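You operate a simulated robot arm through the tools that you are given. There is no shell and no other tool. Be economical: measure what you need, move in short steps, check, and stop when the job is done.

You run a simulated robot arm. Do the job below in one go: nothing can be reset, and whatever is moved stays where it is left.

## Task
Take the green disc out of the outlet block and close it up again.
Fine: clamp it first, fingers clear; dome on the mat, disc into the rework bay, dome pressed back on; then open the clamp.

Only the result counts: the job must be done as asked and must still hold three seconds after the hand-in. Knocking over, shifting, dropping, spilling or breaking anything else fails it.

## Robot
A 7-joint arm with a two-finger parallel gripper, fixed in place. Base frame: the origin is at the foot of the arm, x ahead of it, y to its left, z up; the work surface is at about z = 0.78. Units: m, degrees, N and s.
With the tool pointing down near the work surface it reaches from about 0.3 to 0.7 m from the base axis. Its first joint turns from -66.0 to 66.0 degrees. Payload 1.57 kg.
The tool frame sits at the grasp point between the pads (the TCP): z along the fingers, y along the line on which they close. The tips reach 0.03 m beyond it. The gripper opens to 0.11 m. The fingers are 0.024 m wide and 0.012 m thick; the gripper's body (0.048 by 0.112 m) begins 0.078 m behind the TCP.
Orientation is that of the tool frame in the base frame, as a unit quaternion [x, y, z, w]. With the fingers straight down and closing along the base's y, the tool's x points along the base's -x, its y along +y and its z along -z.

## Interface
- The arm moves only by the tool step_arm. Its argument "targets" is a list of rows, each a list of 6 numbers: the shift along the tool's x, y, z in m, then the turn, a rotation vector about the tool's x, y, z in degrees. In form: [[tx, ty, tz, ax, ay, az], ...]. A call has 1 to 8 rows; each row is the pose to reach, as a shift and turn from the pose commanded when the call began, along the tool's axes at that moment. "grip" is the opening in per cent of the stroke, from 0 (shut) to 100 (fully open), set as the call begins (left out, the last holds). Each row takes 0.2 s and may step no farther than 0.05 m and 8.6 degrees from the row before; otherwise, or with a gripper value out of range, the whole call is refused. A pose out of reach is approached as far as the arm can. The call stops where the force on the tool passes 40 N (or 10 N more than at its start, if that is more) or the arm is blocked; 0.2 s more then pass. Each finger travels about 0.108 m/s and halts on what it meets, pressing with about 43 N; the grip force reading is that of the motor and also rises with nothing between the fingers. The clock runs only during rows and for 0.2 s after the last one: add rows that repeat a pose to give the fingers time. The reply holds the time, the measured pose of the TCP, the force on the tool along the base axes, the opening and the grip force, in the units named above and with some noise, with the torque about the TCP (base axes, N m) and any sound that the robot's microphone picked up.
- Cameras (640 x 400 px; columns grow to the right, rows downward): "scene" is fixed at [0.1671, -0.3907, 1.4091]; the picture's right is [0.78, -0.62, 0.00], its down [-0.33, -0.42, -0.84] and it looks along [0.53, 0.66, -0.54] (base axes); focal length 326 px, centre (320, 200). "wrist" rides on the gripper at [0.07, 0.016, -0.141] in the tool frame; the picture's right is [-0.23, 0.97, 0.00], its down [-0.86, -0.20, -0.48] and it looks along [-0.47, -0.11, 0.88] (tool axes); focal length 222 px, centre (320, 200). There is no depth. A picture from a camera that has moved, and an enlarged one, comes with that camera's place and axes in the base frame and with its lens.
- get_image(camera): a new picture of that camera. The clock stands still meanwhile.
- close_up(camera, box): a new picture of the part [left, top, right, bottom] of that camera's present view, enlarged. The clock stands still meanwhile.
- sign_off(): hands the job in; it is judged then, once.

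Work in short steps. Places have to be worked out from the pictures, the camera data and where the tool is seen: move nearer, look again, correct. Check each grasp and each placing, and mend what went wrong. You have 120 turns and 76 pictures in all, those below and enlarged ones among them. Open the gripper and draw the arm clear of the work before you hand the job in, unless the task says otherwise; then end with one line.

The tools are called after "Emit:" as a command line: name --pt "numbers of a row" for each row, then --argument value for the rest, lists and objects as JSON in quotes. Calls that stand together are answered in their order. step_arm: Moves the arm, as the interface text tells. Its arguments: {"type":"object","properties":{"targets":{"type":"array"},"grip":{"type":"number"}},"required":["targets"]} The other tools are called the same way: get_image (camera) takes a picture; close_up (camera, box) takes an enlarged picture of a part of a camera's view; sign_off () hands the job in.

At the start:

```text
time_s: 0.0
tool_pos: [0.3263, 0.1327, 1.1383]
tcp_rot: [0.0, 1.0, 0.0, 0.0]
force: [-0.2, -0.4, -0.4]
ft_torque: [0.02, 0.01, 0.0]
grip_width: 0.1099
grip_force: 0.0
```

scene: 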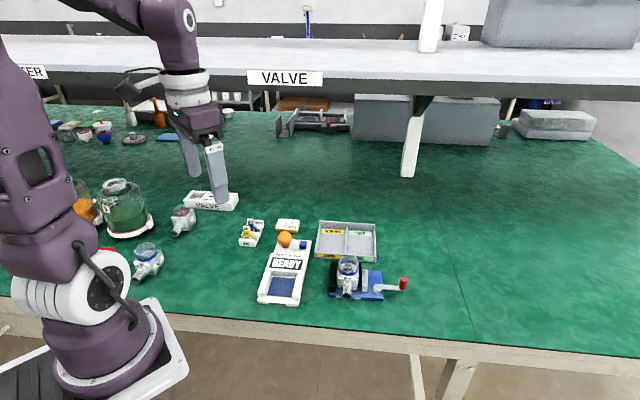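
wrist: 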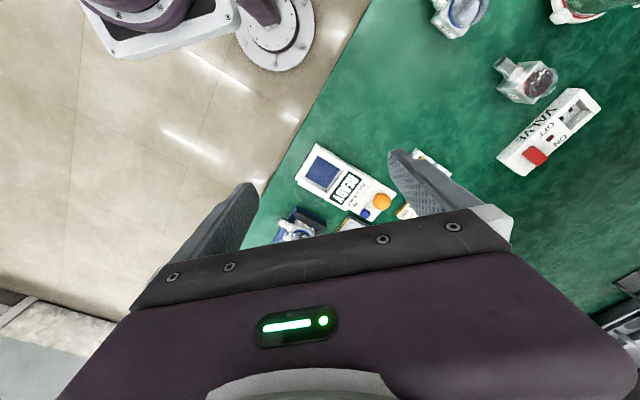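

I'll look closer at the work area: the blue clamp with the block, the tray, and the READY box.

Emit:
close_up --camera "scene" --box '[310, 210, 420, 310]'

Emit:
close_up --camera "scene" --box '[40, 170, 320, 310]'

```text
4.00 times, centred on (365, 260) of scene
camera zoom: at [0.1671, -0.3907, 1.4091], right [0.78, -0.62, 0.0], down [-0.33, -0.42, -0.84], along [0.53, 0.66, -0.54], focal length 1305 px, centre (140, -40)
```

zoom: 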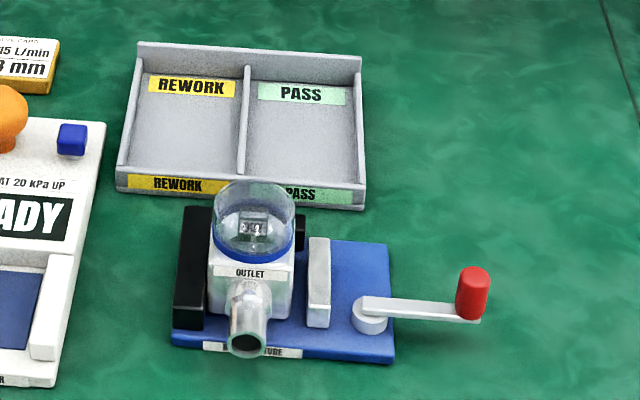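

```text
2.29 times, centred on (180, 240) of scene
camera zoom: at [0.1671, -0.3907, 1.4091], right [0.78, -0.62, 0.0], down [-0.33, -0.42, -0.84], along [0.53, 0.66, -0.54], focal length 746 px, centre (640, 109)
```

zoom: 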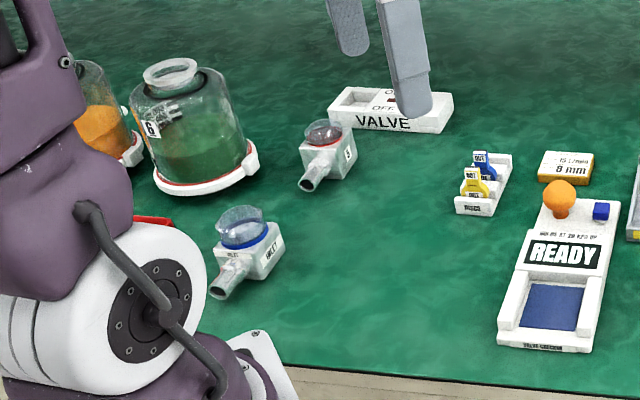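

The OUTLET block sits loose in the fixture at about (0.57, 0.0), with the red lever at the right. I'll move the wrist camera over it to see it from above.

Emit:
step_arm --pt "-0.03 -0.03 0.01 0 0 0" --pt "-0.06 -0.06 0.02 0 0 0" --pt "-0.09 -0.09 0.03 0 0 0" --pt "-0.12 -0.12 0.04 0 0 0" --pt "-0.15 -0.13 0.05 0 0 0"

Emit:
get_image --camera "wrist"

```text
time_s: 1.2
tool_pos: [0.4749, 0.0034, 1.0873]
tcp_rot: [0.0, 1.0, 0.001, 0.0]
force: [0.3, 0.0, 0.0]
ft_torque: [0.03, 0.01, 0.01]
grip_width: 0.1101
grip_force: 0.1
```

```text
71 pictures are left
camera wrist: at [0.4054, 0.0198, 1.2289], right [0.23, 0.97, 0.0], down [0.85, -0.2, 0.48], along [0.47, -0.11, -0.88], focal length 222 px, centre (320, 200)
```

wrist: 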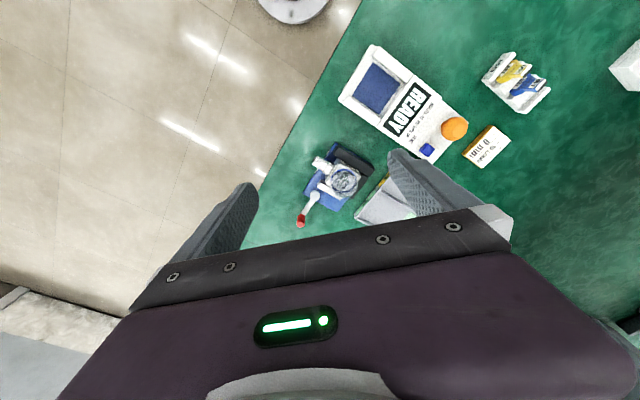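

Emit:
close_up --camera "wrist" --box '[280, 130, 400, 235]'

Emit:
close_up --camera "wrist" --box '[330, 40, 560, 190]'

```text
3.81 times, centred on (340, 182) of wrist
camera zoom: at [0.4054, 0.0198, 1.2289], right [0.23, 0.97, 0.0], down [0.85, -0.2, 0.48], along [0.47, -0.11, -0.88], focal length 846 px, centre (244, 267)
```

zoom: 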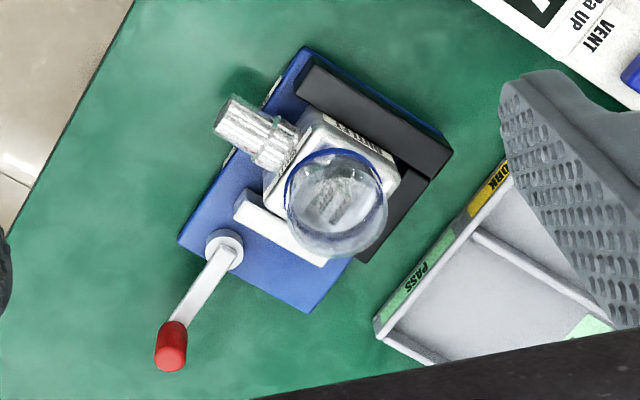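

```text
2.67 times, centred on (445, 115) of wrist
camera zoom: at [0.4054, 0.0198, 1.2289], right [0.23, 0.97, 0.0], down [0.85, -0.2, 0.48], along [0.47, -0.11, -0.88], focal length 592 px, centre (-13, 427)
```

zoom: 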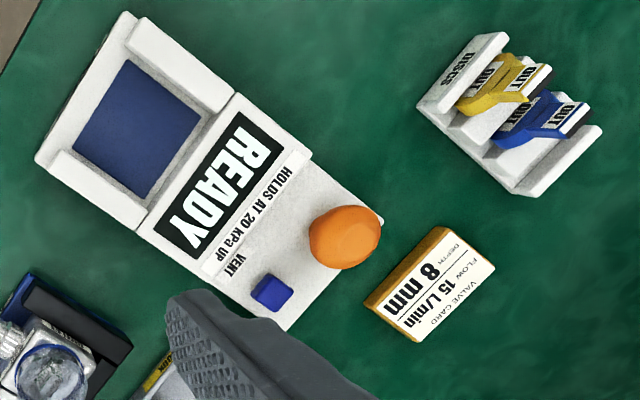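

I need to confirm which block holds the green disc, so I'll zoom on all three blocks.

Emit:
close_up --camera "scene" --box '[325, 245, 375, 302]'

Emit:
close_up --camera "scene" --box '[120, 195, 210, 285]'

Emit:
close_up --camera "wrist" --box '[310, 145, 375, 205]'

```text
7.02 times, centred on (350, 274) of scene
camera zoom: at [0.167, -0.3907, 1.4091], right [0.78, -0.62, 0.0], down [-0.33, -0.42, -0.84], along [0.53, 0.66, -0.54], focal length 2289 px, centre (110, -316)
```

zoom: 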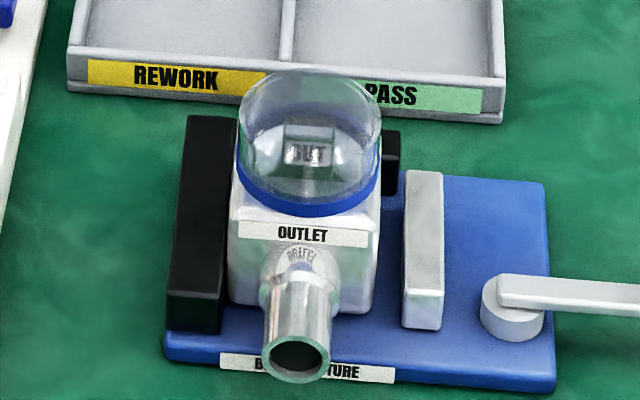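

```text
4.44 times, centred on (165, 240) of scene
camera zoom: at [0.167, -0.3907, 1.4091], right [0.78, -0.62, 0.0], down [-0.33, -0.42, -0.84], along [0.53, 0.66, -0.54], focal length 1450 px, centre (1009, 22)
```

zoom: 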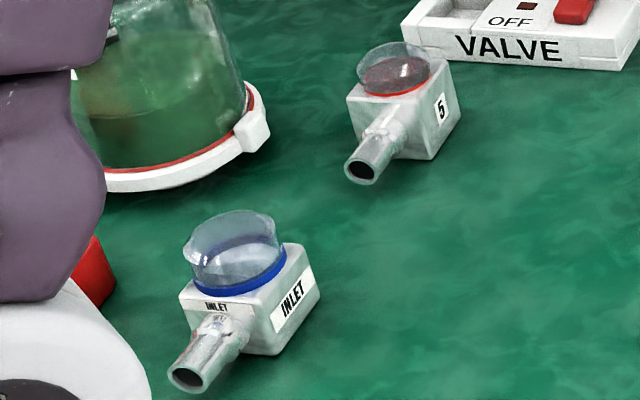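

```text
6.67 times, centred on (342, 175) of wrist
camera zoom: at [0.4054, 0.0198, 1.2289], right [0.23, 0.97, 0.0], down [0.85, -0.2, 0.48], along [0.47, -0.11, -0.88], focal length 1481 px, centre (170, 367)
```

zoom: 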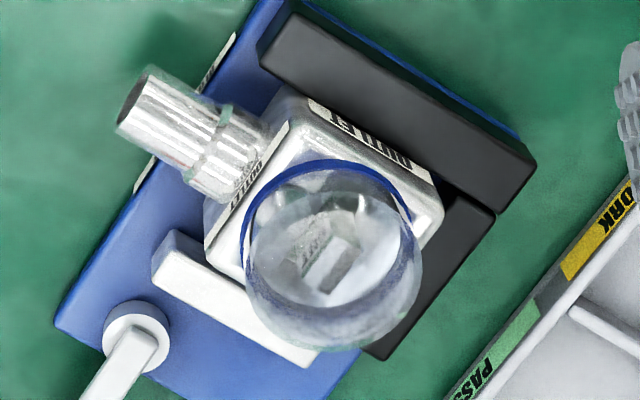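

All three readings agree. The OUTLET block is in the fixture, its ring centre is near (0.584, 0.022, 0.838), the crank pivot is near (0.617, -0.045) and the knob is near (0.663, -0.081). I'll move above the knob with the fingers closing along the crank's tangent.

Emit:
step_arm --pt "-0.0376 -0.0168 0.0174 0 0 8.2" --pt "-0.0752 -0.0336 0.0348 0 0 16.4" --pt "-0.1128 -0.0504 0.0522 0 0 24.6" --pt "-0.1504 -0.0672 0.0696 0 0 32.8" --pt "-0.188 -0.084 0.087 0 0 41" --pt "-0.188 -0.084 0.087 0 0 41" --grip 50

Emit:
get_image --camera "wrist"

Emit:
get_image --camera "scene"

```text
time_s: 2.6
tool_pos: [0.6632, -0.0796, 0.9988]
tcp_rot: [0.351, 0.937, -0.001, -0.001]
force: [0.6, 0.2, 0.2]
ft_torque: [-0.01, -0.01, 0.04]
grip_width: 0.0549
grip_force: 0.1
```

```text
65 pictures are left
camera wrist: at [0.6215, -0.0222, 1.141], right [0.81, 0.58, 0.0], down [0.51, -0.71, 0.48], along [0.28, -0.39, -0.88], focal length 222 px, centre (320, 200)
```

wrist: 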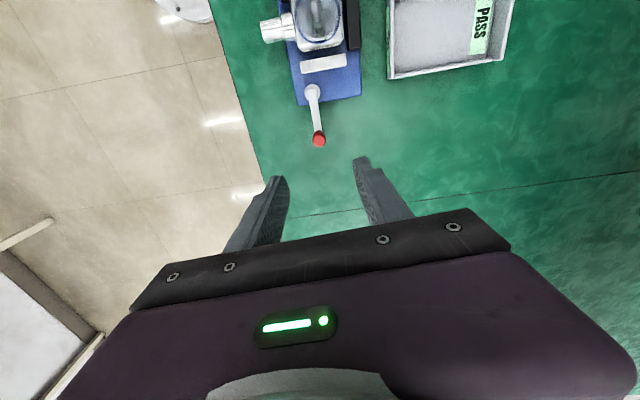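

```text
64 pictures are left
```

scene: 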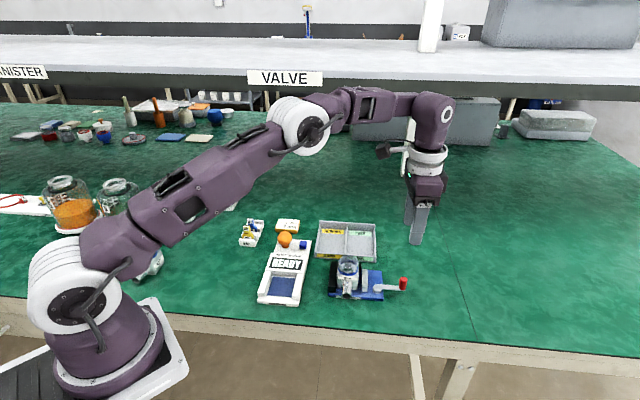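

Knob estimate is (0.665, -0.085). I'll refine with one enlarged view before descending.

Emit:
close_up --camera "wrist" --box '[250, 0, 400, 160]'

```text
2.50 times, centred on (325, 80) of wrist
camera zoom: at [0.6215, -0.0222, 1.141], right [0.81, 0.58, 0.0], down [0.51, -0.71, 0.48], along [0.28, -0.39, -0.88], focal length 555 px, centre (308, 500)
```

zoom: 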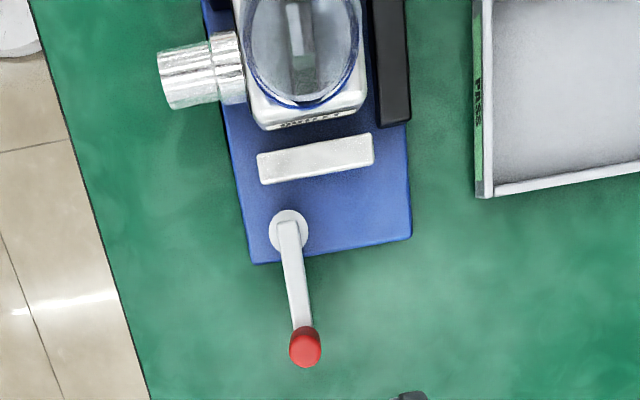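

Knob top centre is about (0.664, -0.083, 0.84). I'm descending with the fingers straddling it, tips to about z 0.816.

Emit:
step_arm --pt "-0.003 -0.002 0.04 0 0 0" --pt "-0.003 -0.002 0.08 0 0 0" --pt "-0.003 -0.002 0.12 0 0 0" --pt "-0.003 -0.002 0.151 0 0 0"

Emit:
close_up --camera "scene" --box '[310, 210, 440, 310]'

```text
time_s: 3.6
tool_pos: [0.6654, -0.0845, 0.8502]
tcp_rot: [0.35, 0.937, 0.0, 0.001]
force: [0.7, -0.6, 0.5]
ft_torque: [0.01, 0.01, -0.01]
grip_width: 0.0549
grip_force: 0.0
```

```text
4.00 times, centred on (375, 260) of scene
camera zoom: at [0.1671, -0.3907, 1.4091], right [0.78, -0.62, 0.0], down [-0.33, -0.42, -0.84], along [0.53, 0.66, -0.54], focal length 1305 px, centre (100, -40)
```

zoom: 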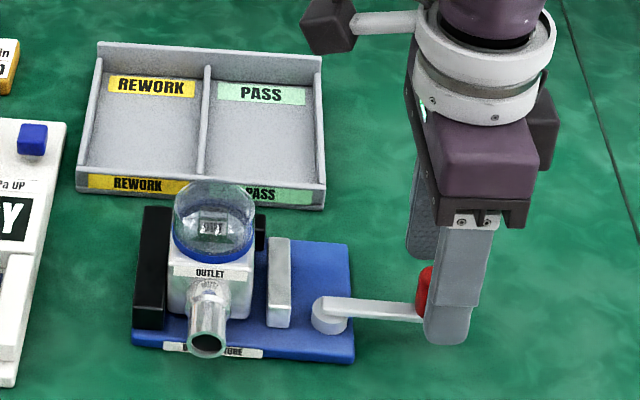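

The fingers straddle the knob and its offset is only about 2 mm. I'm closing on it.

Emit:
step_arm --pt "0.002 0 0.002 0 0 0" --pt "0.002 0 0.002 0 0 0" --pt "0.002 0 0.002 0 0 0" --grip 0

```text
time_s: 4.4
tool_pos: [0.6634, -0.0831, 0.8492]
tcp_rot: [0.35, 0.937, 0.0, 0.001]
force: [2.9, -5.1, 0.2]
ft_torque: [-0.24, -0.16, -0.15]
grip_width: 0.0169
grip_force: 32.1
```

Knob gripped at 17 mm. I'll test a small clockwise turn of the crank and read the force.

Emit:
step_arm --pt "0.0001 -0.0031 0 0 0 3" --pt "0.0003 -0.0062 0 0 0 6" --pt "0.0007 -0.0093 0 0 0 9"

Emit:
close_up --camera "scene" --box '[310, 210, 440, 310]'

```text
time_s: 5.2
tool_pos: [0.6556, -0.0883, 0.8484]
tcp_rot: [0.423, 0.906, 0.0, 0.0]
force: [7.9, 1.3, 2.3]
ft_torque: [-0.19, -0.31, -0.35]
grip_width: 0.0167
grip_force: 32.0
```

```text
4.00 times, centred on (375, 260) of scene
camera zoom: at [0.1672, -0.3907, 1.4091], right [0.78, -0.62, 0.0], down [-0.33, -0.42, -0.84], along [0.53, 0.66, -0.54], focal length 1305 px, centre (100, -40)
```

zoom: 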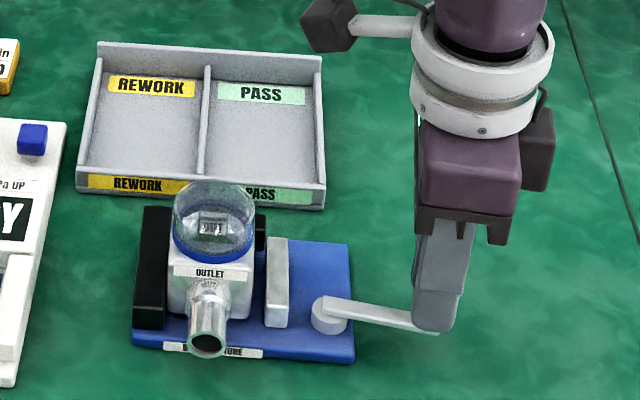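

It turns easily this way. I'll continue another 24° and check the jaw.

Emit:
step_arm --pt "0.0003 -0.0062 0 0 0 6" --pt "0.0013 -0.0124 0 0 0 12" --pt "0.0029 -0.0184 0 0 0 18" --pt "0.0052 -0.0243 0 0 0 24"

Emit:
close_up --camera "scene" --box '[310, 210, 440, 310]'

```text
time_s: 6.2
tool_pos: [0.633, -0.0985, 0.8485]
tcp_rot: [0.602, 0.798, 0.001, -0.002]
force: [0.3, 17.5, 15.3]
ft_torque: [0.45, 0.04, -0.17]
grip_width: 0.017
grip_force: 32.3
```

```text
4.00 times, centred on (375, 260) of scene
camera zoom: at [0.1668, -0.3903, 1.4093], right [0.78, -0.62, 0.0], down [-0.33, -0.42, -0.84], along [0.53, 0.66, -0.54], focal length 1305 px, centre (100, -40)
```

zoom: 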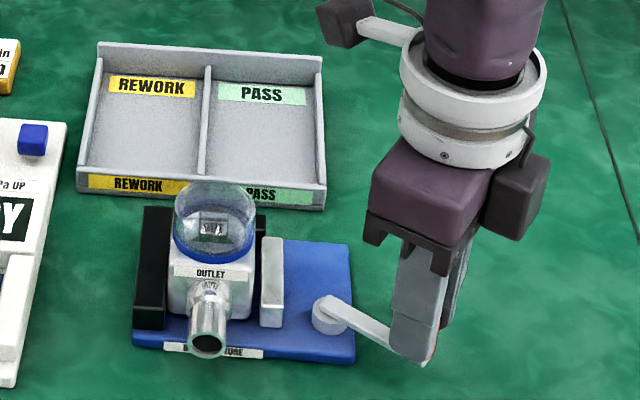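

The moving jaw is advancing, so clockwise closes it. My arc runs slightly outside the knob's circle (inward and upward force), so I'll continue with a small inward and upward correction.

Emit:
step_arm --pt "0.0013 -0.0055 -0.001 0 0 6" --pt "0.0028 -0.0115 -0.001 0 0 12" --pt "0.0048 -0.0172 -0.001 0 0 18" --pt "0.0068 -0.0228 -0.001 0 0 24"

Emit:
close_up --camera "scene" --box '[310, 210, 440, 310]'

```text
time_s: 7.2
tool_pos: [0.6089, -0.0996, 0.8482]
tcp_rot: [0.755, 0.656, 0.0, -0.001]
force: [7.2, 18.3, -12.9]
ft_torque: [0.34, -0.19, -0.16]
grip_width: 0.0166
grip_force: 31.9
```

```text
4.00 times, centred on (375, 260) of scene
camera zoom: at [0.1675, -0.3903, 1.4092], right [0.78, -0.62, 0.0], down [-0.33, -0.42, -0.84], along [0.53, 0.66, -0.54], focal length 1305 px, centre (100, -40)
```

zoom: 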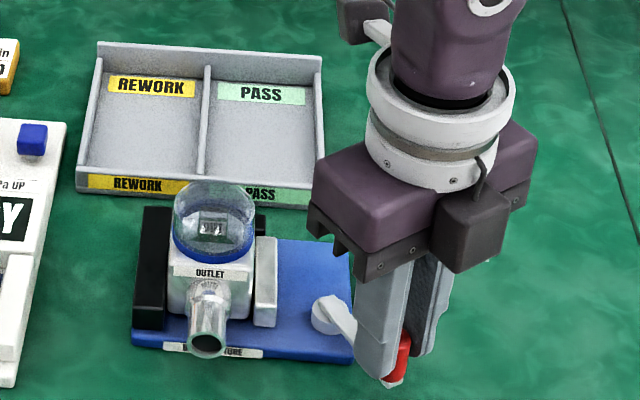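

The jaw is nearly touching the block. I'll continue with a little more inward correction, watching for clamp resistance.

Emit:
step_arm --pt "0.0018 -0.0055 0.0005 0 0 6" --pt "0.0034 -0.0113 0.0005 0 0 12" --pt "0.0052 -0.017 0.0005 0 0 18" --pt "0.0074 -0.0225 0.0005 0 0 24"

Emit:
close_up --camera "scene" --box '[310, 210, 440, 310]'

```text
time_s: 8.1
tool_pos: [0.5962, -0.0947, 0.8491]
tcp_rot: [0.859, 0.512, 0.004, 0.008]
force: [13.5, -4.1, -15.3]
ft_torque: [-0.32, 0.27, 0.12]
grip_width: 0.0166
grip_force: 32.0
stopped in row 4: the force on the tool passed its limit at 44 N (the readings are from after the stop); the commanded pose is now the measured one
```

```text
4.00 times, centred on (375, 260) of scene
camera zoom: at [0.1677, -0.3909, 1.409], right [0.78, -0.62, 0.0], down [-0.34, -0.42, -0.84], along [0.53, 0.66, -0.54], focal length 1305 px, centre (100, -40)
```

zoom: 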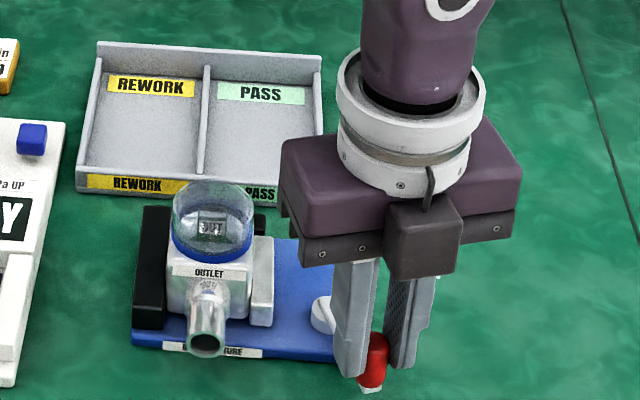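

The jaw contacts the block and resistance has risen to 44 N. I'll press a little more along the tangent to firm up the clamp.

Emit:
step_arm --pt "0.0001 -0.002 0 0 0 2" --pt "0.0004 -0.004 0 0 0 4" --pt "0.0008 -0.006 0 0 0 6" --pt "0.0012 -0.008 0 0 0 8" --pt "0.0017 -0.01 0 0 0 10"

Emit:
close_up --camera "scene" --box '[320, 240, 420, 310]'

```text
time_s: 8.7
tool_pos: [0.596, -0.0955, 0.8501]
tcp_rot: [0.872, 0.489, 0.008, 0.012]
force: [13.7, -5.0, -13.5]
ft_torque: [-0.05, 0.21, 0.11]
grip_width: 0.0173
grip_force: 32.6
stopped in row 2: the force on the tool passed its limit at 42 N (the readings are from after the stop); the commanded pose is now the measured one
```

```text
5.71 times, centred on (370, 275) of scene
camera zoom: at [0.1676, -0.3909, 1.409], right [0.78, -0.62, 0.0], down [-0.34, -0.42, -0.84], along [0.53, 0.66, -0.54], focal length 1864 px, centre (34, -229)
```

zoom: 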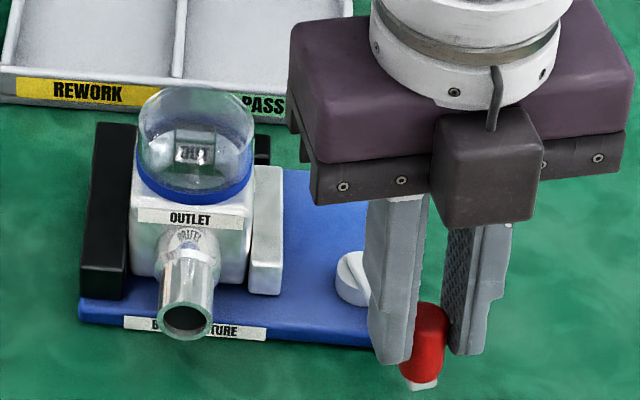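

The crank is blocked at a firm stop with the jaw tight. I'll release the knob and lift.

Emit:
step_arm --pt "0 0 0 0 0 0" --pt "0 0 0 0 0 0" --pt "0 0 -0.04 0 0 0" --pt "0 0 -0.08 0 0 0" --pt "0 0 -0.12 0 0 0" --grip 45

Emit:
close_up --camera "scene" --box '[320, 240, 420, 310]'

Emit:
get_image --camera "wrist"

```text
time_s: 9.9
tool_pos: [0.593, -0.0929, 0.9712]
tcp_rot: [0.873, 0.488, 0.006, 0.011]
force: [0.2, -0.7, 0.3]
ft_torque: [-0.01, -0.04, -0.02]
grip_width: 0.0495
grip_force: 0.1
```

```text
5.71 times, centred on (370, 275) of scene
camera zoom: at [0.167, -0.3907, 1.4091], right [0.78, -0.62, 0.0], down [-0.33, -0.42, -0.84], along [0.53, 0.66, -0.54], focal length 1864 px, centre (34, -229)
```

zoom: 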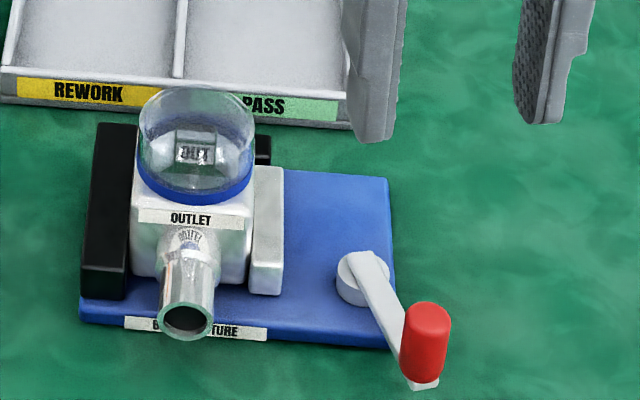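

```text
55 pictures are left
camera wrist: at [0.6403, -0.0404, 1.1123], right [0.71, -0.7, 0.02], down [-0.63, -0.62, 0.47], along [-0.32, -0.35, -0.88], focal length 222 px, centre (320, 200)
```

wrist: 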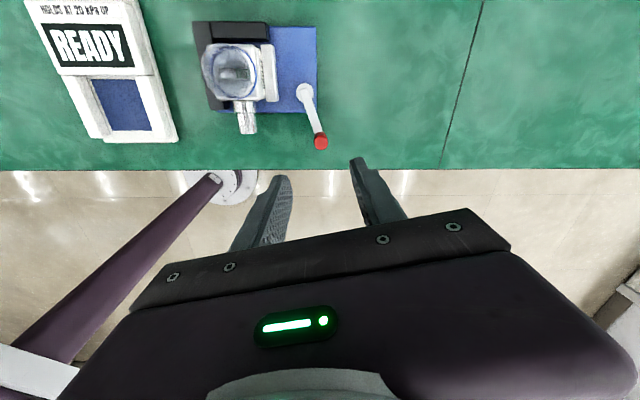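

The crank stays at its clamped angle, with the knob at about (0.599, -0.091). Next I'll level the tool, which is tilted 1.4°, and move above the dome.

Emit:
step_arm --pt "0 0 -0.03 1.4 0 0" --pt "0.031 -0.0227 -0.03 1.4 0 0" --pt "0.062 -0.0453 -0.03 1.4 0 0" --pt "0.0933 -0.068 -0.03 1.4 0 0" --grip 70

Emit:
step_arm --pt "0 0 0 0 0 -8.5" --pt "0 0 0 0 0 -17" --pt "0 0 0 0 0 -25.5" --pt "0 0 0 0 0 -34" --pt "0 0 0 0 0 -42.5" --pt "0 0 0 0 0 -51" --pt "0 0 0 0 0 -59.5" --pt "0 0 0 0 0 -68"

Emit:
step_arm --pt "0 0 0 0 0 -5" --pt "0 0 0 0 0 -9.6"

Emit:
get_image --camera "wrist"

```text
time_s: 10.9
tool_pos: [0.5828, 0.0227, 0.9973]
tcp_rot: [0.873, 0.488, 0.0, -0.001]
force: [-0.1, 0.4, 0.1]
ft_torque: [-0.04, -0.02, -0.04]
grip_width: 0.077
grip_force: 0.0
```

```text
time_s: 12.7
tool_pos: [0.5828, 0.0224, 0.9994]
tcp_rot: [0.449, 0.893, 0.001, 0.0]
force: [-0.7, -0.3, 0.2]
ft_torque: [-0.03, 0.01, 0.0]
grip_width: 0.0771
grip_force: 0.1
```

```text
time_s: 13.3
tool_pos: [0.5826, 0.0219, 0.9994]
tcp_rot: [0.374, 0.927, 0.001, 0.001]
force: [-0.2, 0.7, -0.1]
ft_torque: [0.02, 0.02, -0.01]
grip_width: 0.077
grip_force: 0.0
```

```text
54 pictures are left
camera wrist: at [0.544, 0.0827, 1.1402], right [0.84, 0.54, 0.0], down [0.48, -0.74, 0.48], along [0.26, -0.4, -0.88], focal length 222 px, centre (320, 200)
```

wrist: 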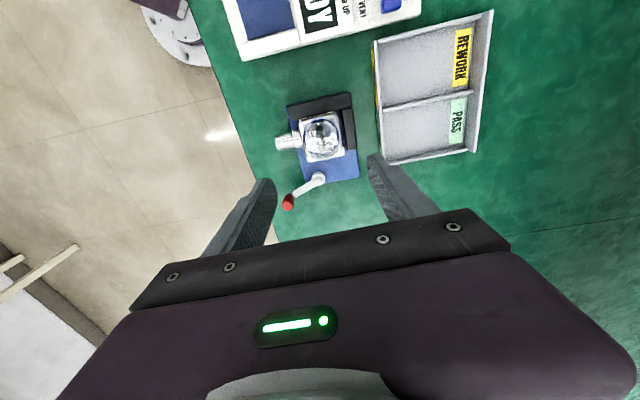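

Emit:
close_up --camera "wrist" --box '[275, 85, 375, 215]'

Emit:
close_up --camera "scene" --box '[325, 245, 375, 302]'

```text
3.08 times, centred on (325, 150) of wrist
camera zoom: at [0.544, 0.0827, 1.1402], right [0.84, 0.54, 0.0], down [0.48, -0.74, 0.48], along [0.26, -0.4, -0.88], focal length 684 px, centre (305, 354)
```

zoom: 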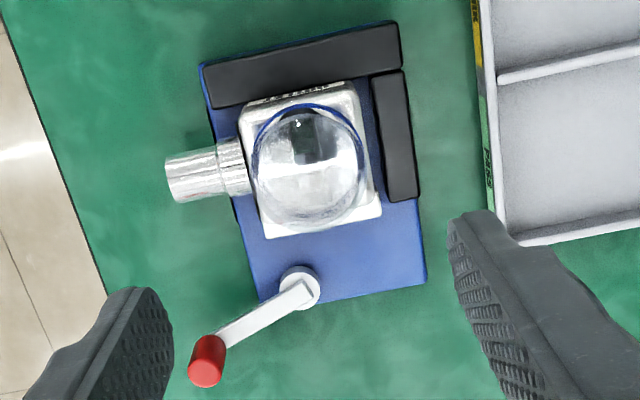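

```text
7.02 times, centred on (350, 274) of scene
camera zoom: at [0.1671, -0.3907, 1.4091], right [0.78, -0.62, 0.0], down [-0.33, -0.42, -0.84], along [0.53, 0.66, -0.54], focal length 2289 px, centre (110, -316)
```

zoom: 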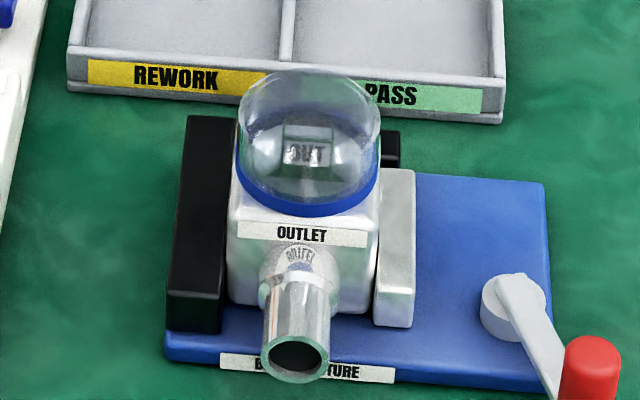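

Ring centre by the wrist view is about (0.583, 0.026), radius 24 mm. I'll descend to just above the dome and check the alignment.

Emit:
step_arm --pt "0.0026 0.0028 0.04 0 0 0" --pt "0.0026 0.0028 0.08 0 0 0"

Emit:
get_image --camera "wrist"

Emit:
close_up --camera "scene" --box '[310, 220, 400, 300]'

```text
time_s: 13.9
tool_pos: [0.5835, 0.0248, 0.9192]
tcp_rot: [0.374, 0.927, 0.001, 0.0]
force: [0.7, 0.0, -0.8]
ft_torque: [-0.01, -0.03, 0.01]
grip_width: 0.0769
grip_force: 0.0
```

```text
51 pictures are left
camera wrist: at [0.544, 0.0869, 1.0601], right [0.84, 0.54, 0.0], down [0.48, -0.74, 0.48], along [0.26, -0.4, -0.88], focal length 222 px, centre (320, 200)
```

wrist: 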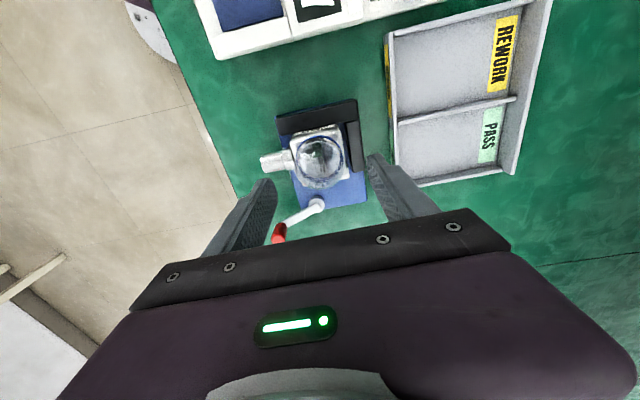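

```text
5.00 times, centred on (355, 260) of scene
camera zoom: at [0.1671, -0.3907, 1.4091], right [0.78, -0.62, 0.0], down [-0.33, -0.42, -0.84], along [0.53, 0.66, -0.54], focal length 1631 px, centre (145, -100)
```

zoom: 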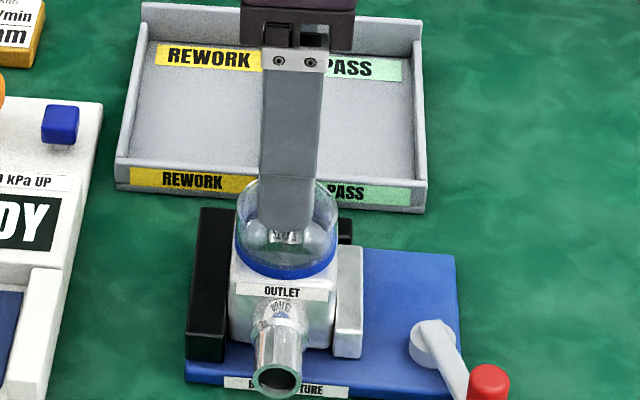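

Lateral alignment is good. One enlarged wrist view will check the centring along the closing line.

Emit:
close_up --camera "wrist" --box '[255, 90, 385, 220]'

```text
3.08 times, centred on (320, 155) of wrist
camera zoom: at [0.544, 0.0869, 1.0601], right [0.84, 0.54, 0.0], down [0.48, -0.74, 0.48], along [0.26, -0.4, -0.88], focal length 684 px, centre (320, 338)
```

zoom: 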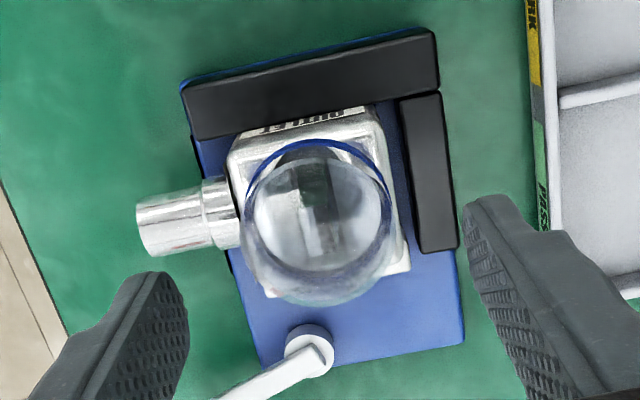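

TCP is aligned with the ring centre to under 1 mm. Block top is about z 0.833, so I'll descend until the tips are at about 0.838 and close.

Emit:
step_arm --pt "0 0 0.025 0 0 0" --pt "0 0 0.045 0 0 0" --pt "0 0 0.051 0 0 0"

Emit:
close_up --camera "scene" --box '[310, 220, 400, 300]'

```text
time_s: 14.7
tool_pos: [0.5826, 0.0268, 0.8675]
tcp_rot: [0.375, 0.927, 0.0, 0.001]
force: [0.5, -0.4, -0.4]
ft_torque: [-0.01, -0.02, -0.01]
grip_width: 0.077
grip_force: 0.1
```

```text
5.00 times, centred on (355, 260) of scene
camera zoom: at [0.1671, -0.3907, 1.4091], right [0.78, -0.62, 0.0], down [-0.33, -0.42, -0.84], along [0.53, 0.66, -0.54], focal length 1631 px, centre (145, -100)
```

zoom: 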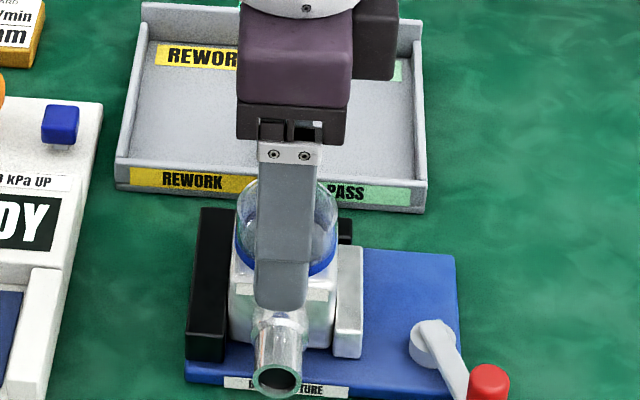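

The fingertips clear the block top by several mm. I'm closing on the dome.

Emit:
step_arm --pt "0 0 0 0 0 0" --pt "0 0 0 0 0 0" --grip 30

```text
time_s: 15.3
tool_pos: [0.5831, 0.026, 0.8692]
tcp_rot: [0.375, 0.927, 0.0, 0.001]
force: [-1.0, -0.2, -0.7]
ft_torque: [0.04, -0.03, 0.02]
grip_width: 0.051
grip_force: 42.6
heard: snap
```

A snap was heard with the grip at 51 mm. I'll look before doing anything else.

Emit:
close_up --camera "scene" --box '[325, 240, 375, 300]'

Emit:
close_up --camera "wrist" --box '[255, 100, 385, 230]'

```text
6.67 times, centred on (350, 270) of scene
camera zoom: at [0.1671, -0.3907, 1.4091], right [0.78, -0.62, 0.0], down [-0.33, -0.42, -0.84], along [0.53, 0.66, -0.54], focal length 2174 px, centre (120, -267)
```

zoom: 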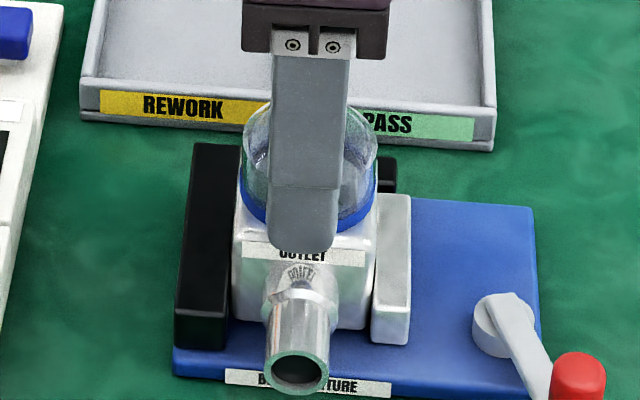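

```text
3.08 times, centred on (320, 165) of wrist
camera zoom: at [0.5442, 0.087, 1.0096], right [0.84, 0.54, 0.0], down [0.48, -0.74, 0.48], along [0.26, -0.4, -0.88], focal length 684 px, centre (320, 308)
```

zoom: 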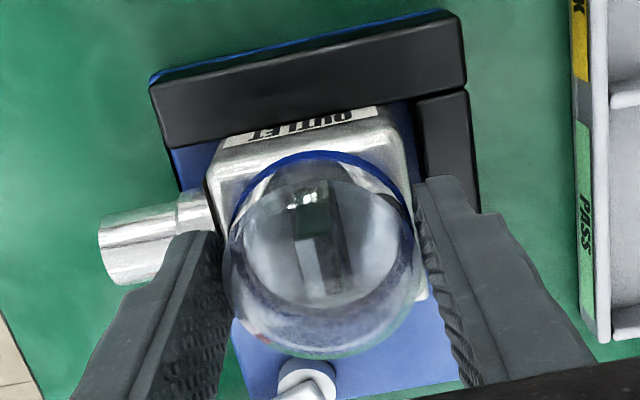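

The dome appears intact and held at the ring, so the snap was probably its snap-fit letting go. I'll lift slowly, straight up.

Emit:
step_arm --pt "0 0 -0.003 0 0 0" --pt "0 0 -0.006 0 0 0" --pt "0 0 -0.012 0 0 0" --pt "0 0 -0.02 0 0 0"

Emit:
close_up --camera "scene" --box '[325, 230, 375, 300]'

```text
time_s: 16.3
tool_pos: [0.5831, 0.0268, 0.8892]
tcp_rot: [0.373, 0.928, 0.0, 0.0]
force: [0.2, -0.3, 0.9]
ft_torque: [-0.01, 0.03, -0.02]
grip_width: 0.0506
grip_force: 43.2
```

```text
5.71 times, centred on (350, 265) of scene
camera zoom: at [0.1671, -0.3907, 1.4091], right [0.78, -0.62, 0.0], down [-0.33, -0.42, -0.84], along [0.53, 0.66, -0.54], focal length 1864 px, centre (149, -171)
```

zoom: 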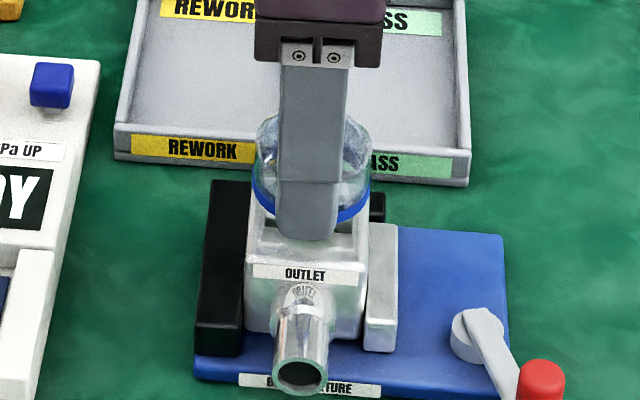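

The dome came off cleanly and the block stayed clamped. I'll lift higher and carry it to the free mat spot right of the fixture, about (0.678, -0.085).

Emit:
step_arm --pt "0 0 -0.04 0 0 0" --pt "0 0 -0.08 0 0 0" --pt "-0.036 -0.0035 -0.08 0 0 0" --pt "-0.072 -0.007 -0.08 0 0 0" --pt "-0.109 -0.0105 -0.08 0 0 0" --pt "-0.1454 -0.014 -0.08 0 0 0" --pt "-0.1454 -0.014 -0.08 0 0 0"

Emit:
get_image --camera "scene"

Emit:
close_up --camera "scene" --box '[320, 240, 370, 300]'

```text
time_s: 17.9
tool_pos: [0.6768, -0.0855, 0.969]
tcp_rot: [0.374, 0.927, 0.0, 0.0]
force: [-0.9, -0.3, -0.3]
ft_torque: [0.04, -0.02, 0.03]
grip_width: 0.0508
grip_force: 43.0
```

```text
44 pictures are left
```

scene: 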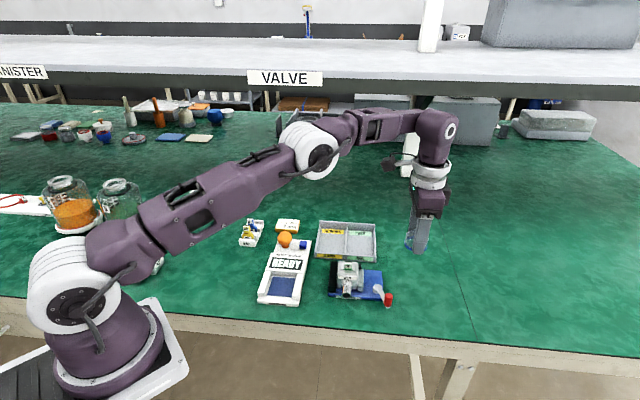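

```text
6.67 times, centred on (345, 270) of scene
camera zoom: at [0.167, -0.3907, 1.4091], right [0.78, -0.62, 0.0], down [-0.33, -0.42, -0.84], along [0.53, 0.66, -0.54], focal length 2174 px, centre (153, -267)
```

zoom: 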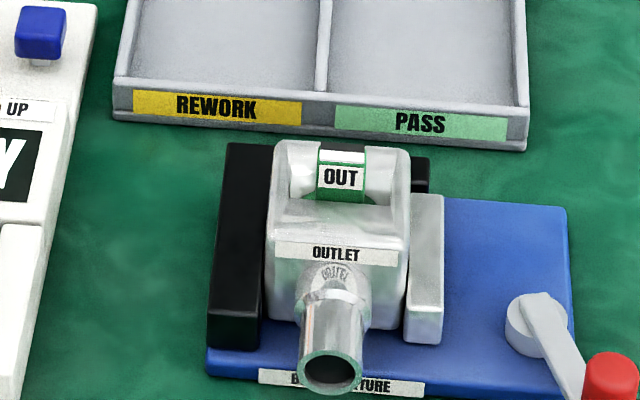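

The green disc with its OUT tab is exposed. I'm lowering the dome to just above the mat.

Emit:
step_arm --pt "0 0 0.045 0 0 0" --pt "0 0 0.09 0 0 0" --pt "0 0 0.125 0 0 0" --pt "0 0 0.135 0 0 0"

Emit:
close_up --camera "scene" --box '[370, 220, 450, 310]'

```text
time_s: 18.9
tool_pos: [0.6771, -0.0852, 0.8337]
tcp_rot: [0.374, 0.927, 0.0, 0.001]
force: [-0.1, 0.6, -0.8]
ft_torque: [-0.01, 0.01, 0.0]
grip_width: 0.0511
grip_force: 42.9
```

```text
4.44 times, centred on (410, 265) of scene
camera zoom: at [0.1671, -0.3907, 1.4091], right [0.78, -0.62, 0.0], down [-0.33, -0.42, -0.84], along [0.53, 0.66, -0.54], focal length 1450 px, centre (-80, -89)
```

zoom: 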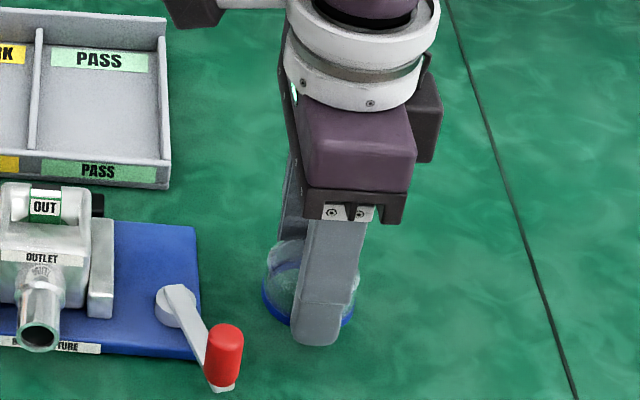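

Clearance to the fixture and knob is fine. I'm lowering in small steps to feel for contact.

Emit:
step_arm --pt "0 0 0.004 0 0 0" --pt "0 0 0.007 0 0 0"

Emit:
step_arm --pt "0 0 0.002 0 0 0" --pt "0 0 0.003 0 0 0"

```text
time_s: 19.5
tool_pos: [0.6786, -0.084, 0.8255]
tcp_rot: [0.375, 0.927, 0.001, 0.0]
force: [-0.7, -0.2, -0.3]
ft_torque: [-0.02, 0.03, 0.01]
grip_width: 0.0507
grip_force: 43.2
```

```text
time_s: 20.1
tool_pos: [0.6788, -0.0851, 0.8238]
tcp_rot: [0.375, 0.927, 0.0, 0.002]
force: [-0.2, -0.2, 0.3]
ft_torque: [0.0, -0.02, 0.01]
grip_width: 0.051
grip_force: 42.9
```

Emit:
step_arm --pt "0 0 0.002 0 0 0" --pt "0 0 0.003 0 0 0"

Emit:
close_up --camera "scene" --box '[395, 260, 435, 315]'

```text
time_s: 20.7
tool_pos: [0.6789, -0.0845, 0.8192]
tcp_rot: [0.374, 0.927, 0.0, 0.001]
force: [-0.8, -1.6, -0.2]
ft_torque: [-0.04, 0.01, -0.02]
grip_width: 0.0509
grip_force: 43.3
```

```text
7.27 times, centred on (415, 288) of scene
camera zoom: at [0.1671, -0.3907, 1.4091], right [0.78, -0.62, 0.0], down [-0.33, -0.42, -0.84], along [0.53, 0.66, -0.54], focal length 2372 px, centre (-371, -436)
```

zoom: 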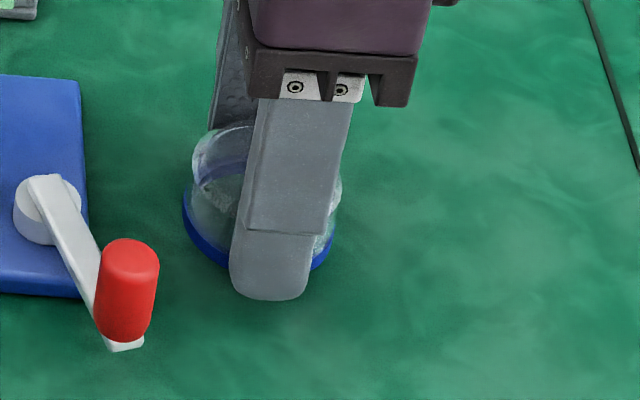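

No contact yet. I'll continue in 2 mm steps.

Emit:
step_arm --pt "0 0 0.001 0 0 0" --pt "0 0 0.002 0 0 0"

Emit:
step_arm --pt "0 0 0.001 0 0 0" --pt "0 0 0.002 0 0 0"

```text
time_s: 21.3
tool_pos: [0.6789, -0.0846, 0.8181]
tcp_rot: [0.375, 0.927, 0.001, 0.001]
force: [0.5, -0.3, -0.8]
ft_torque: [0.01, 0.01, 0.0]
grip_width: 0.0506
grip_force: 42.9
```

```text
time_s: 21.9
tool_pos: [0.6775, -0.0848, 0.816]
tcp_rot: [0.375, 0.927, 0.001, 0.0]
force: [0.1, -0.5, -0.2]
ft_torque: [-0.02, 0.0, 0.03]
grip_width: 0.0509
grip_force: 42.9
```

Emit:
step_arm --pt "0 0 0.001 0 0 0" --pt "0 0 0.0015 0 0 0"

Emit:
step_arm --pt "0 0 0.001 0 0 0" --pt "0 0 0.0015 0 0 0"

Emit:
close_up --camera "scene" --box '[395, 260, 435, 315]'

```text
time_s: 22.5
tool_pos: [0.678, -0.0859, 0.8155]
tcp_rot: [0.374, 0.927, 0.001, 0.0]
force: [-0.3, 0.0, 0.2]
ft_torque: [0.0, -0.02, -0.02]
grip_width: 0.051
grip_force: 43.2
```

```text
time_s: 23.1
tool_pos: [0.6776, -0.0853, 0.8138]
tcp_rot: [0.375, 0.927, 0.0, 0.002]
force: [-0.6, -0.5, -0.5]
ft_torque: [-0.01, 0.02, -0.01]
grip_width: 0.0511
grip_force: 43.0
```

```text
7.27 times, centred on (415, 288) of scene
camera zoom: at [0.1671, -0.3907, 1.4091], right [0.78, -0.62, 0.0], down [-0.33, -0.42, -0.84], along [0.53, 0.66, -0.54], focal length 2372 px, centre (-371, -436)
```

zoom: 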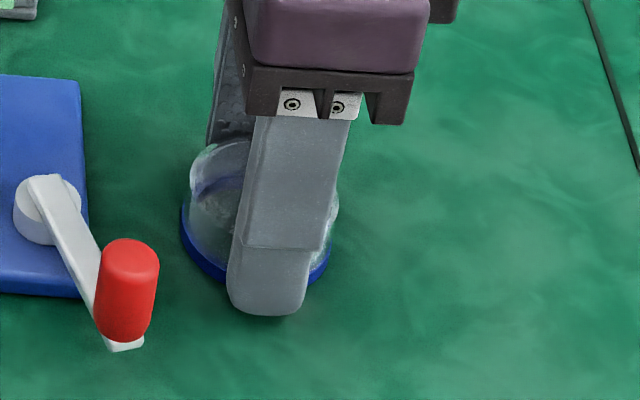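

Emit:
step_arm --pt "0 0 0.001 0 0 0" --pt "0 0 0.0015 0 0 0"

Emit:
step_arm --pt "0 0 0.001 0 0 0" --pt "0 0 0.0015 0 0 0"

```text
time_s: 23.7
tool_pos: [0.6787, -0.0851, 0.8134]
tcp_rot: [0.375, 0.927, -0.001, 0.001]
force: [-2.9, 3.0, 9.1]
ft_torque: [-0.01, 0.23, -0.05]
grip_width: 0.051
grip_force: 43.1
```

```text
time_s: 24.3
tool_pos: [0.6779, -0.0846, 0.8121]
tcp_rot: [0.374, 0.927, 0.001, 0.003]
force: [-7.4, 5.2, 33.0]
ft_torque: [0.02, 0.58, -0.04]
grip_width: 0.0509
grip_force: 43.0
```

Contact at about TCP z 0.8135. I'll relieve 1.5 mm and release, then rise.

Emit:
step_arm --pt "0 0 -0.0013 0 0 0" --pt "0 0 -0.0013 0 0 0"

Emit:
step_arm --pt "0 0 0 0 0 0" --pt "0 0 0 0 0 0" --pt "0 0 -0.03 0 0 0" --pt "0 0 -0.07 0 0 0" --pt "0 0 -0.11 0 0 0" --pt "0 0 -0.155 0 0 0" --grip 65

Emit:
get_image --camera "wrist"

Emit:
close_up --camera "scene" --box '[320, 220, 440, 310]'

```text
time_s: 24.9
tool_pos: [0.6787, -0.0859, 0.8125]
tcp_rot: [0.375, 0.927, 0.001, 0.003]
force: [3.3, 2.8, 25.4]
ft_torque: [-0.14, 0.08, 0.01]
grip_width: 0.0507
grip_force: 43.6
```

```text
time_s: 26.3
tool_pos: [0.6767, -0.0843, 0.9666]
tcp_rot: [0.374, 0.927, 0.0, 0.0]
force: [0.9, 0.9, -1.0]
ft_torque: [0.01, -0.02, -0.03]
grip_width: 0.0716
grip_force: 0.1
```

```text
39 pictures are left
camera wrist: at [0.6387, -0.0239, 1.1075], right [0.84, 0.54, 0.0], down [0.48, -0.74, 0.48], along [0.26, -0.4, -0.88], focal length 222 px, centre (320, 200)
```

wrist: 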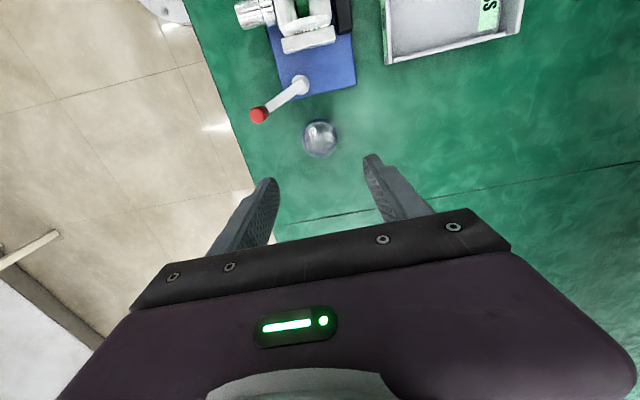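

```text
4.44 times, centred on (380, 265) of scene
camera zoom: at [0.167, -0.3907, 1.4091], right [0.78, -0.62, 0.0], down [-0.33, -0.42, -0.84], along [0.53, 0.66, -0.54], focal length 1450 px, centre (53, -89)
```

zoom: 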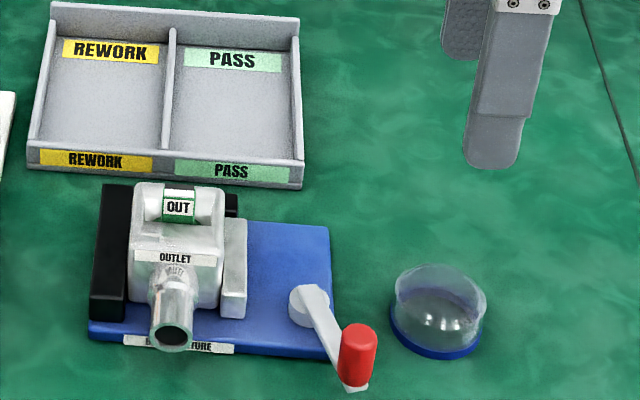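

The dome stands upright on the mat. I'll go back above the block to view the disc.

Emit:
step_arm --pt "0.037 0.0035 0 0 0 0" --pt "0.073 0.007 0 0 0 0" --pt "0.109 0.0105 0 0 0 0" --pt "0.1454 0.014 0 0 0 0" --pt "0.1454 0.014 0 0 0 0" --grip 40

Emit:
close_up --camera "wrist" --box '[265, 90, 375, 210]'

Emit:
close_up --camera "scene" --box '[328, 250, 368, 295]'

```text
time_s: 27.5
tool_pos: [0.5819, 0.0269, 0.966]
tcp_rot: [0.374, 0.927, 0.001, 0.0]
force: [-0.1, 0.4, -0.5]
ft_torque: [-0.03, -0.02, -0.01]
grip_width: 0.0444
grip_force: 0.1
```

```text
3.33 times, centred on (320, 150) of wrist
camera zoom: at [0.5434, 0.0874, 1.1072], right [0.84, 0.54, 0.0], down [0.48, -0.74, 0.48], along [0.26, -0.4, -0.88], focal length 740 px, centre (320, 367)
```

zoom: 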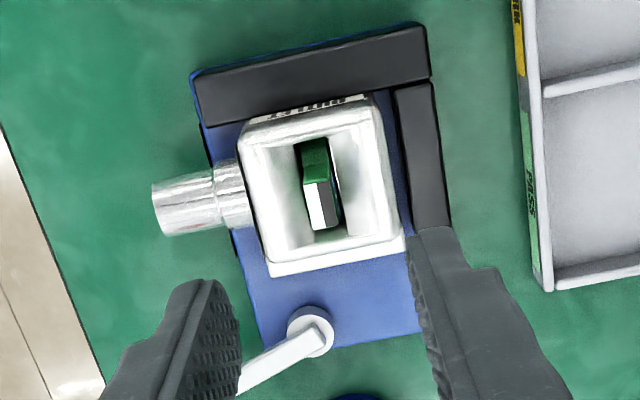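

```text
8.89 times, centred on (348, 272) of scene
camera zoom: at [0.1671, -0.3907, 1.4091], right [0.78, -0.62, 0.0], down [-0.33, -0.42, -0.84], along [0.53, 0.66, -0.54], focal length 2899 px, centre (71, -444)
```

zoom: 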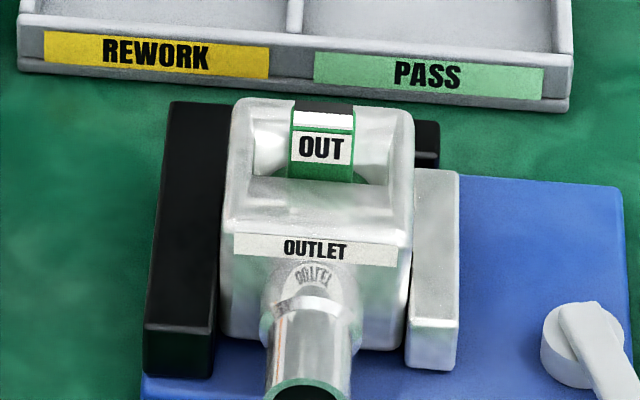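

The green disc's handle is about 12 mm thick along my closing line and stands some 15–20 mm above the block rim. I'll descend around it with the tips just above the rim.

Emit:
step_arm --pt "-0.002 0 0.045 0 0 0" --pt "-0.002 0 0.08 0 0 0" --pt "-0.002 0 0.094 0 0 0"

Emit:
close_up --camera "wrist" --box '[255, 100, 385, 230]'

Emit:
close_up --camera "scene" --box '[328, 240, 378, 295]'

```text
time_s: 28.3
tool_pos: [0.5852, 0.025, 0.8722]
tcp_rot: [0.375, 0.927, 0.001, 0.002]
force: [-0.7, -0.2, 0.1]
ft_torque: [0.0, 0.02, -0.03]
grip_width: 0.044
grip_force: 0.1
```

```text
3.08 times, centred on (320, 165) of wrist
camera zoom: at [0.5459, 0.0854, 1.0134], right [0.84, 0.54, 0.0], down [0.48, -0.74, 0.48], along [0.26, -0.4, -0.88], focal length 684 px, centre (320, 308)
```

zoom: 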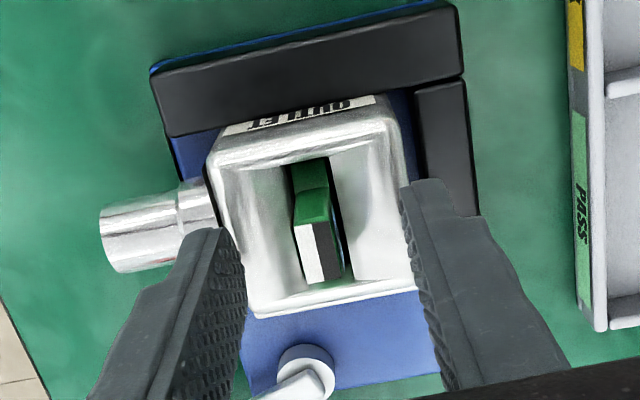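

```text
7.27 times, centred on (353, 268) of scene
camera zoom: at [0.1671, -0.3907, 1.4091], right [0.78, -0.62, 0.0], down [-0.33, -0.42, -0.84], along [0.53, 0.66, -0.54], focal length 2372 px, centre (80, -291)
```

zoom: 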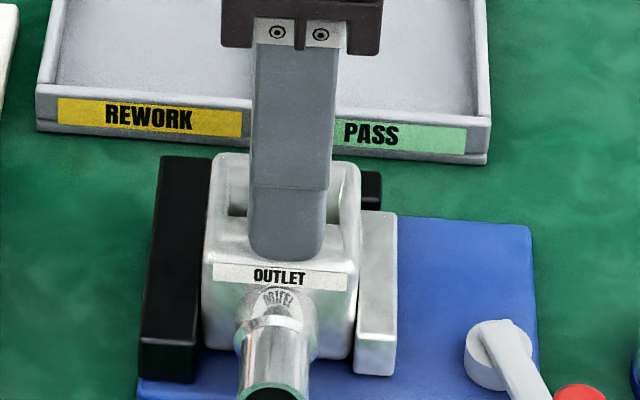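

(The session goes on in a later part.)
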